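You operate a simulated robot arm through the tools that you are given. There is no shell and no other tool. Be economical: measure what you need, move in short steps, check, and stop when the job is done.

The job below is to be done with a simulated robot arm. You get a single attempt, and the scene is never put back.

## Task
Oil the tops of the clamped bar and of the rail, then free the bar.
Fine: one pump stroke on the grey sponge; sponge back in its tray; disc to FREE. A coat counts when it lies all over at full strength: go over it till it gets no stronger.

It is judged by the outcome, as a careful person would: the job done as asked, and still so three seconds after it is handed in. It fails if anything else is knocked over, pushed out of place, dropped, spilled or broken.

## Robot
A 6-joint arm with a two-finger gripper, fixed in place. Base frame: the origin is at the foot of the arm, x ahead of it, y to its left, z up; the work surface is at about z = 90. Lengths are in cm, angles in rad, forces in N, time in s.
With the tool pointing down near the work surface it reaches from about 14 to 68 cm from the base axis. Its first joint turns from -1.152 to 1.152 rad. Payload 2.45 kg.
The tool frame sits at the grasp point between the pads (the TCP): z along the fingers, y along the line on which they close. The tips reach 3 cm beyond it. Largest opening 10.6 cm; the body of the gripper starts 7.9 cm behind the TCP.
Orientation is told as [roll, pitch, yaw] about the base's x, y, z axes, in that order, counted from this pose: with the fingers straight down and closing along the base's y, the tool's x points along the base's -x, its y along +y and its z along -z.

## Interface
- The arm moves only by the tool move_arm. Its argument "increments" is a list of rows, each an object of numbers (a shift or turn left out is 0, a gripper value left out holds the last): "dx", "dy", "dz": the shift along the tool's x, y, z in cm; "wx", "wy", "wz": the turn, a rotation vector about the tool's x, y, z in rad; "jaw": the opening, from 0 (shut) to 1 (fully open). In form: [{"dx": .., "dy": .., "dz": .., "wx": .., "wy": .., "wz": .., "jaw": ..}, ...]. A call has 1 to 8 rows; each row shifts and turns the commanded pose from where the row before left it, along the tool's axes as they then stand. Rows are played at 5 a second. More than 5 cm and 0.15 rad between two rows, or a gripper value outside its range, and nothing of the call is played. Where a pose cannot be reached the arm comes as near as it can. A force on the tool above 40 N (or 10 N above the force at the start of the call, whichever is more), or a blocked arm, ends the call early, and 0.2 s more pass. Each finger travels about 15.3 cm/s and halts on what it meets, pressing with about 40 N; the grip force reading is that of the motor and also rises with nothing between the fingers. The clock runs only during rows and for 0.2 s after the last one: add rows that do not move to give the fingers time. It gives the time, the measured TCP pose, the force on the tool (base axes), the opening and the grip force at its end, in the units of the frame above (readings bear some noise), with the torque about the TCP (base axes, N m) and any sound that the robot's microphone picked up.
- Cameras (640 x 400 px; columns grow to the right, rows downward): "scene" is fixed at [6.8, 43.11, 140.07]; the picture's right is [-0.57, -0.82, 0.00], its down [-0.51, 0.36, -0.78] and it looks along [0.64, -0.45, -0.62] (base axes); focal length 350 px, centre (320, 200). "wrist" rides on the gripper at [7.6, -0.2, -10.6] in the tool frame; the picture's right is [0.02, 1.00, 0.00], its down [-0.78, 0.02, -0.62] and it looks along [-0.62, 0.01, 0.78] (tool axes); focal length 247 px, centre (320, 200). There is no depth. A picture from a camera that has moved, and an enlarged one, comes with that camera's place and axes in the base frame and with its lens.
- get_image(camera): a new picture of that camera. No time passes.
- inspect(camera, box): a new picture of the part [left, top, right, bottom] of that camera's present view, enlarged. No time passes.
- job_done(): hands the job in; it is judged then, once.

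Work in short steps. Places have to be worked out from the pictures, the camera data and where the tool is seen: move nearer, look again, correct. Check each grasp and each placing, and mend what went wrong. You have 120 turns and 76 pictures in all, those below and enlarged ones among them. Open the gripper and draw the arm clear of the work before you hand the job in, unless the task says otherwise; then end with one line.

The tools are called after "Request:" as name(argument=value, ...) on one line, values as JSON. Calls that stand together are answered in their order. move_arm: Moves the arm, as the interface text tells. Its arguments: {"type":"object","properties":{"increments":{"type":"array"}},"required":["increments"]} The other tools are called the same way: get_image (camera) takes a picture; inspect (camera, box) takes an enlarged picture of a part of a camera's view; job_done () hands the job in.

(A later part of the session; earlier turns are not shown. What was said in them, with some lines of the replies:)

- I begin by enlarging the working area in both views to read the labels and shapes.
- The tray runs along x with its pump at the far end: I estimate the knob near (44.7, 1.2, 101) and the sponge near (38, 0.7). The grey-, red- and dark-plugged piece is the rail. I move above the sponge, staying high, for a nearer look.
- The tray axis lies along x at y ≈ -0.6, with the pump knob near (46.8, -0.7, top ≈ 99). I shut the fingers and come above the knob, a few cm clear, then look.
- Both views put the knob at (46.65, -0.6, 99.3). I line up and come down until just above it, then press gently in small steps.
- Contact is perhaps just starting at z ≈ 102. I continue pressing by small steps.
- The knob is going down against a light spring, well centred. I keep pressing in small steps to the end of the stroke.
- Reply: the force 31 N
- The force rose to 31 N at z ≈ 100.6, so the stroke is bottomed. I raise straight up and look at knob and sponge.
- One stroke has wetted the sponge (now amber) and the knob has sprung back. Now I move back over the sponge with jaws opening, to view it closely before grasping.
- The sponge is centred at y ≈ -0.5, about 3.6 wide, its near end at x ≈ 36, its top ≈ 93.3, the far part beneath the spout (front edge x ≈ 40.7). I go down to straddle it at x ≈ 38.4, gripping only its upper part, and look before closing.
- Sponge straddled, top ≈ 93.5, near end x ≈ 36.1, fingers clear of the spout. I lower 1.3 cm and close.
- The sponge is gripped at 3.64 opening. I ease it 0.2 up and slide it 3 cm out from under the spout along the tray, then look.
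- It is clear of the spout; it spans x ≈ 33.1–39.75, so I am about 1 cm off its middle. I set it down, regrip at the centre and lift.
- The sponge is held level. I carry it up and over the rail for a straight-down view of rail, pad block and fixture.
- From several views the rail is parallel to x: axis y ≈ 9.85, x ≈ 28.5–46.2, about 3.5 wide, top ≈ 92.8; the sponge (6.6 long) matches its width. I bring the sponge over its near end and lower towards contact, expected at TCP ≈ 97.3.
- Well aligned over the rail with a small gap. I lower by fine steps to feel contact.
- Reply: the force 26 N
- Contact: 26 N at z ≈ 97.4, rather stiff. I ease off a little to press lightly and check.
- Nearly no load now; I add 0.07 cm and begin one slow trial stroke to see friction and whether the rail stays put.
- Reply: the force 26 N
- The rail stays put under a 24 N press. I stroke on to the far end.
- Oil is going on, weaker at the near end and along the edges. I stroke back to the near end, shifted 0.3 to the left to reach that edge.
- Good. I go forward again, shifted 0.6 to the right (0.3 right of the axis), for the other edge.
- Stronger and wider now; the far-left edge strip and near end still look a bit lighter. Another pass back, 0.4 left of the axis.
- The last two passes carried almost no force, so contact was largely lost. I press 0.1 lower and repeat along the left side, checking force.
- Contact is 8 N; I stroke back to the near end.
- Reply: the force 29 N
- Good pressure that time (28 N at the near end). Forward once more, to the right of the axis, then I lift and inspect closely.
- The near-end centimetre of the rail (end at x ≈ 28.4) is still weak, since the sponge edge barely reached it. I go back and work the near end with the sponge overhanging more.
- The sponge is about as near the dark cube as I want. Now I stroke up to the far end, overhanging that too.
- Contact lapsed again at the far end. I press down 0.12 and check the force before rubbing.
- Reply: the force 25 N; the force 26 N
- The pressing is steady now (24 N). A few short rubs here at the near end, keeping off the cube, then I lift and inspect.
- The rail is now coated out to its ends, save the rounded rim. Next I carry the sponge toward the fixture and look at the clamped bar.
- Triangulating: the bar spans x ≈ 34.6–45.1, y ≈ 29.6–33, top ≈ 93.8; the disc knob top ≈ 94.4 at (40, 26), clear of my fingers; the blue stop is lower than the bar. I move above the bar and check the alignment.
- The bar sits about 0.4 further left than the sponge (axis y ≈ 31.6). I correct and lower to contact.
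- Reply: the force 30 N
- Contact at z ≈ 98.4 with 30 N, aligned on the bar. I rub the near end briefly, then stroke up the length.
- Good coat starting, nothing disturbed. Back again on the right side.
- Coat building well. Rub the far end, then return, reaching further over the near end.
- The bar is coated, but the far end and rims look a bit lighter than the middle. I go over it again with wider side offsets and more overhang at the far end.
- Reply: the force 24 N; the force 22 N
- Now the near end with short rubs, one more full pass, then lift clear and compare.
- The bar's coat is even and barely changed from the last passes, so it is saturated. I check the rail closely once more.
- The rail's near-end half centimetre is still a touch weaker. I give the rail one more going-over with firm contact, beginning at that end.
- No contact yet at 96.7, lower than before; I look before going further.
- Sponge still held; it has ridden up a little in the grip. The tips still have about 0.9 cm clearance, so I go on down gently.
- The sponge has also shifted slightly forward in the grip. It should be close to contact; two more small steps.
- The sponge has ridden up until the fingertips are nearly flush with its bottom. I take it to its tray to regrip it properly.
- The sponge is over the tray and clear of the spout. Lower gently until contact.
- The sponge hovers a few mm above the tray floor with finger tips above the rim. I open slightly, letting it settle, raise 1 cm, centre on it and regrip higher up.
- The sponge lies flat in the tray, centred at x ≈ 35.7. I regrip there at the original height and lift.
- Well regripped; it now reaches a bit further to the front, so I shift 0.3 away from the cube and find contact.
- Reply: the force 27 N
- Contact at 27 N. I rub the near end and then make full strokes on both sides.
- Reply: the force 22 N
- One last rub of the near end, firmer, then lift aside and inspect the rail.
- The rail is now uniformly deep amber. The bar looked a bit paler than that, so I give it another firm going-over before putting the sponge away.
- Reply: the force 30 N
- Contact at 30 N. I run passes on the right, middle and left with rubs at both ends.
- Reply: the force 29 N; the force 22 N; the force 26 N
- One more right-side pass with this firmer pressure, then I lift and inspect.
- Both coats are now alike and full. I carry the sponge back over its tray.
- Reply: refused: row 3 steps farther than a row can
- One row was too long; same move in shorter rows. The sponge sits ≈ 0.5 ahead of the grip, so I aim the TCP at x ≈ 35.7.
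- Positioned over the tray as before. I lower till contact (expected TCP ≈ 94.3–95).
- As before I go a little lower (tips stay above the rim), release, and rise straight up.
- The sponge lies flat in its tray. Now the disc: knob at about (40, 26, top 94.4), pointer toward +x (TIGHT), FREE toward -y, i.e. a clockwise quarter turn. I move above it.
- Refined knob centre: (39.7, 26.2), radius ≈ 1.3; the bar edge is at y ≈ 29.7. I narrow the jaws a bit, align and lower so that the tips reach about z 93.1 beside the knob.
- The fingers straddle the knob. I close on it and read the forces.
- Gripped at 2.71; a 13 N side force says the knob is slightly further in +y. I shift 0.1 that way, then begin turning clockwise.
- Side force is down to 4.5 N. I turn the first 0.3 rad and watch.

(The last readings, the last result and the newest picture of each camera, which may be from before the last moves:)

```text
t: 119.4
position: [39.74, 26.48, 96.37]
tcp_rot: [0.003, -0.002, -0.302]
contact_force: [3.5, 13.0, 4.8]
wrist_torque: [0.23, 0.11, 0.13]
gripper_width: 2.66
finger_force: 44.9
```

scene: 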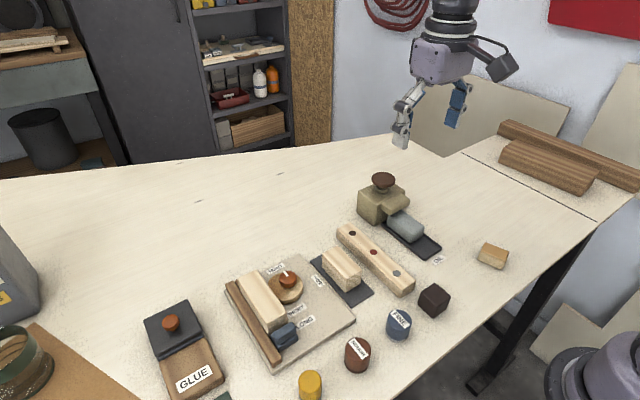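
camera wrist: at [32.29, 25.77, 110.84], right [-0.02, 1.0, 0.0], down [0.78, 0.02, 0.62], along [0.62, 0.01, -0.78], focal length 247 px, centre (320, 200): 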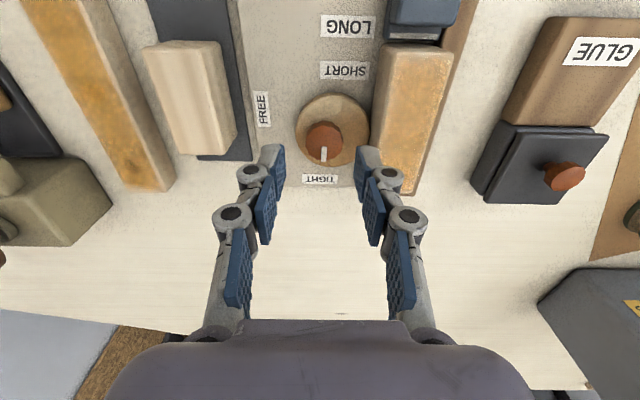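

Turning with moderate force. I continue, easing a touch toward +y.

Request:
move_arm(increments=[{"dy": 0.1, "wz": 0.1}, {"wz": 0.1}, {"wz": 0.1}])

Request:
inspect(camera="scene", box=[250, 220, 350, 310])

```text
t: 120.2
position: [39.84, 26.67, 96.44]
tcp_rot: [0.008, 0.0, -0.6]
contact_force: [8.7, 23.0, -2.9]
wrist_torque: [0.23, -0.03, 0.22]
gripper_width: 2.69
finger_force: 44.3
```

```text
4.44 times, centred on (300, 265) of scene
camera zoom: at [6.83, 43.18, 140.05], right [-0.57, -0.82, 0.0], down [-0.51, 0.36, -0.78], along [0.64, -0.45, -0.62], focal length 1555 px, centre (409, -89)
```

zoom: 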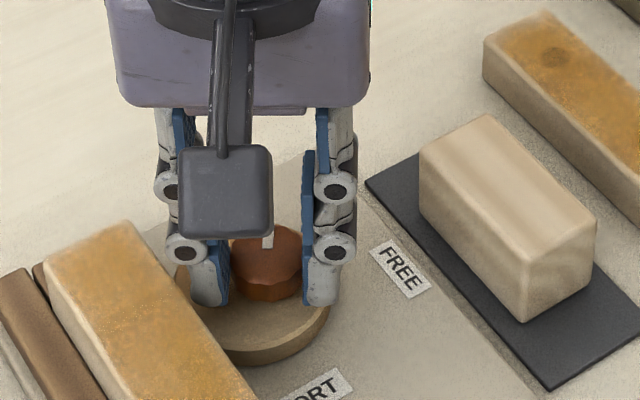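

The pointer is turning with the knob. The 25 N side force lies along the closing line, meaning the knob's centre is off my turning axis; I follow it by 0.25 before continuing.

Request:
move_arm(increments=[{"dy": 0.25, "dz": 0.04}, {}])

```text
t: 120.8
position: [39.72, 26.73, 96.26]
tcp_rot: [0.002, -0.002, -0.601]
contact_force: [-0.2, 15.5, 5.1]
wrist_torque: [0.47, -0.52, 0.11]
gripper_width: 2.7
finger_force: 45.1
```

Request:
move_arm(increments=[{"dy": 0.15}, {"wz": 0.1, "dy": 0.04}, {"wz": 0.1, "dy": 0.04}])

```text
t: 121.6
position: [39.86, 26.88, 96.29]
tcp_rot: [0.001, 0.0, -0.802]
contact_force: [-3.8, 8.9, 18.0]
wrist_torque: [0.6, 0.62, 0.04]
gripper_width: 2.7
finger_force: 45.1
```

Force is moderate; I ease up slightly in z and keep turning with the drift.

Request:
move_arm(increments=[{"dz": -0.06, "dy": 0.06}, {"wz": 0.1, "dy": 0.03}, {"wz": 0.1, "dy": 0.03}, {"wz": 0.1, "dy": 0.03}])

Request:
inspect(camera="scene", box=[250, 220, 350, 310])

```text
t: 122.6
position: [40.1, 26.87, 96.37]
tcp_rot: [0.0, 0.0, -1.101]
contact_force: [0.5, 9.2, -1.5]
wrist_torque: [0.48, 0.23, 0.06]
gripper_width: 2.67
finger_force: 45.4
```

```text
4.44 times, centred on (300, 265) of scene
camera zoom: at [6.8, 43.13, 140.07], right [-0.57, -0.82, 0.0], down [-0.51, 0.36, -0.78], along [0.64, -0.45, -0.62], focal length 1555 px, centre (409, -89)
```

zoom: 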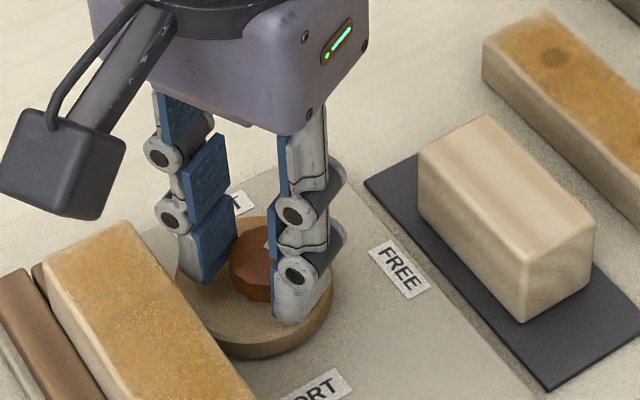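

The disc outline has shifted with the turn and the bar and fixture have stayed put. I continue toward a quarter turn.

Request:
move_arm(increments=[{"wz": 0.1, "dy": 0.02}, {"wz": 0.1}, {"wz": 0.1}, {"wz": 0.1}, {"wz": 0.08}])

```text
t: 123.8
position: [40.45, 27.09, 96.23]
tcp_rot: [0.01, 0.006, -1.583]
contact_force: [28.4, 17.0, -11.9]
wrist_torque: [-0.51, -0.58, 0.28]
gripper_width: 2.71
finger_force: 44.6
```

Forces rise at 1.58 rad. I release the knob, rise, and look at where the pointer is.

Request:
move_arm(increments=[{"jaw": 0.34}, {}, {"dz": -2}, {"dz": -3}, {"dz": -4}])

Request:
inspect(camera="scene", box=[230, 230, 350, 340])

```text
t: 125.0
position: [40.01, 26.93, 105.31]
tcp_rot: [0.001, -0.001, -1.579]
contact_force: [-0.2, 0.0, 1.0]
wrist_torque: [-0.01, 0.0, -0.01]
gripper_width: 3.64
finger_force: 0.1
```

```text
3.64 times, centred on (290, 285) of scene
camera zoom: at [6.8, 43.11, 140.08], right [-0.57, -0.82, 0.0], down [-0.51, 0.36, -0.78], along [0.64, -0.45, -0.62], focal length 1273 px, centre (429, -109)
```

zoom: 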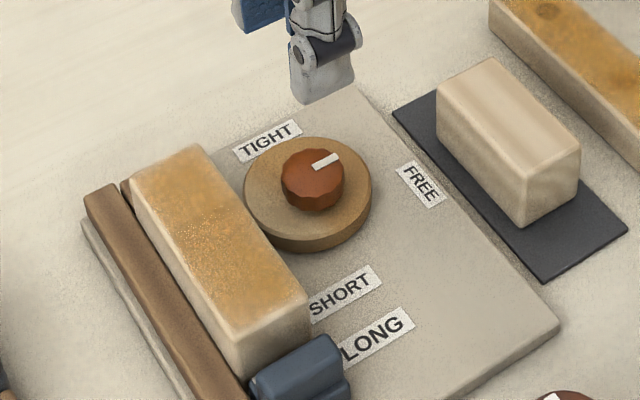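

The disc has moved off the bar and the pointer is close to FREE. I check its exact angle with the wrist camera.

Request:
get_image(camera="wrist")

```text
3 pictures are left
camera wrist: at [39.96, 34.57, 115.89], right [1.0, 0.01, 0.0], down [0.01, -0.78, 0.62], along [0.01, -0.62, -0.78], focal length 247 px, centre (320, 200)
```

wrist: 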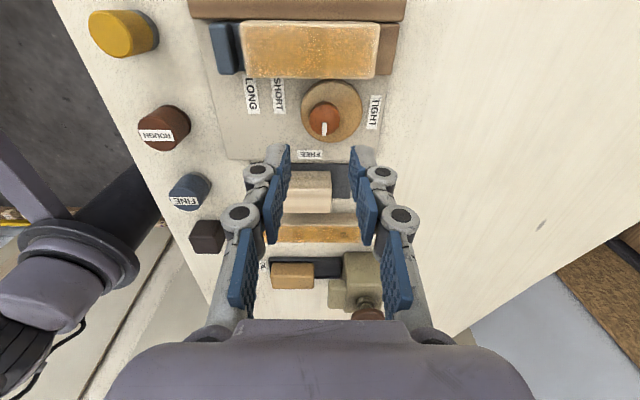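

From this view the pointer is at about -90°, while the FREE label lies at about -105° as seen from the pivot (≈ 40.4, 26.1). The knob is now at (40.4, 26.7). I regrip it and turn about 0.27 rad further.

Request:
move_arm(increments=[{"dy": 0.5, "dx": -0.15}, {"dz": 4}, {"dz": 3.5}, {"dz": 1}, {"dz": 0.5}, {}])

Request:
move_arm(increments=[{"jaw": 0.2}, {"jaw": 0}, {}])

```text
t: 126.4
position: [40.65, 26.76, 96.22]
tcp_rot: [-0.001, -0.001, -1.581]
contact_force: [-0.4, 0.2, -0.4]
wrist_torque: [0.01, -0.04, 0.01]
gripper_width: 3.6
finger_force: 0.0
```

```text
t: 127.2
position: [40.49, 26.64, 96.28]
tcp_rot: [-0.003, 0.001, -1.579]
contact_force: [-13.9, -1.7, -6.7]
wrist_torque: [0.06, 0.52, -0.07]
gripper_width: 2.7
finger_force: 44.6
```

Gripped; I relieve the -14 N side force by 0.15 and turn in small steps.

Request:
move_arm(increments=[{"dy": -0.15}, {"wz": 0.08, "dy": 0.03}, {"wz": 0.08, "dy": 0.03}])

```text
t: 128.0
position: [40.63, 26.67, 96.37]
tcp_rot: [0.002, 0.0, -1.742]
contact_force: [-4.2, -1.7, -16.9]
wrist_torque: [-0.05, 0.0, -0.01]
gripper_width: 2.7
finger_force: 45.4
```

Low torque, no stop felt. A further 0.12 rad, easing z slightly, then release and rise.

Request:
move_arm(increments=[{"wz": 0.06, "dy": 0.02, "dz": 0.04}, {"wz": 0.06, "dy": 0.02}, {}])

Request:
move_arm(increments=[{"jaw": 0.34}, {}, {"dz": -2}, {"dz": -3}, {"dz": -4}])

Request:
inspect(camera="scene", box=[230, 230, 350, 340])

```text
t: 128.8
position: [40.73, 26.76, 96.37]
tcp_rot: [0.002, 0.001, -1.863]
contact_force: [3.5, -4.3, -16.9]
wrist_torque: [0.02, -0.2, 0.0]
gripper_width: 2.68
finger_force: 44.8
```

```text
t: 130.0
position: [40.35, 26.76, 105.43]
tcp_rot: [-0.001, 0.001, -1.86]
contact_force: [-0.9, -0.9, 0.2]
wrist_torque: [0.01, 0.0, 0.03]
gripper_width: 3.62
finger_force: 0.1
```

```text
3.64 times, centred on (290, 285) of scene
camera zoom: at [6.8, 43.11, 140.08], right [-0.57, -0.82, 0.0], down [-0.51, 0.36, -0.78], along [0.64, -0.45, -0.62], focal length 1273 px, centre (429, -109)
```

zoom: 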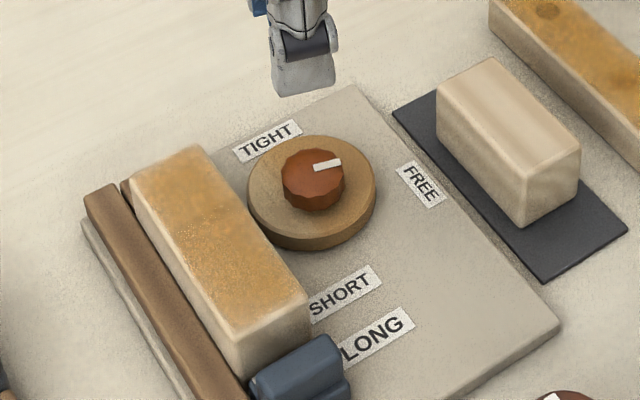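

The pointer now points at FREE and the disc stands clear of the bar. I open the gripper, draw the arm up and away, and take a last look.

Request:
move_arm(increments=[{"dz": -4, "jaw": 0.8}, {"dz": -4}, {"dz": -4}, {"dz": -2}, {}])

Request:
get_image(camera="scene")

```text
t: 131.2
position: [40.63, 26.85, 119.31]
tcp_rot: [0.0, 0.0, -1.862]
contact_force: [0.1, 0.7, 0.5]
wrist_torque: [0.01, 0.02, 0.02]
gripper_width: 8.46
finger_force: 0.1
```

```text
1 pictures are left
```

scene: 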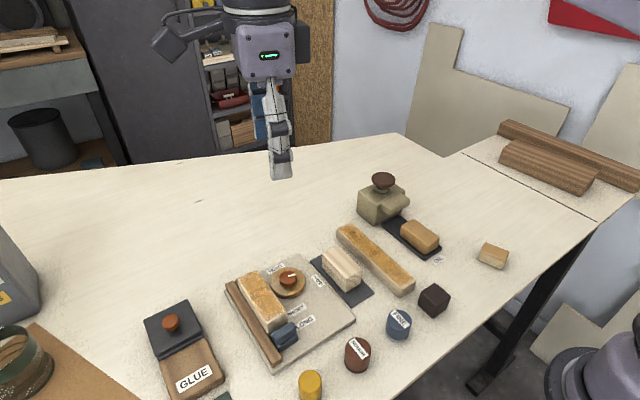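

Everything is in place: rail and bar are oiled, the sponge is in its tray, the disc is at FREE and the arm is clear. I hand the job in.

Request:
job_done()

```text
The job is handed in.
```

I oiled the tops of the clamped bar and the rail (I took the long piece with three plugs as the rail), using one pump stroke; the rims look slightly paler in the pictures. The sponge is back in its tray, the disc is turned to FREE and clear of the bar, and the arm is drawn away.
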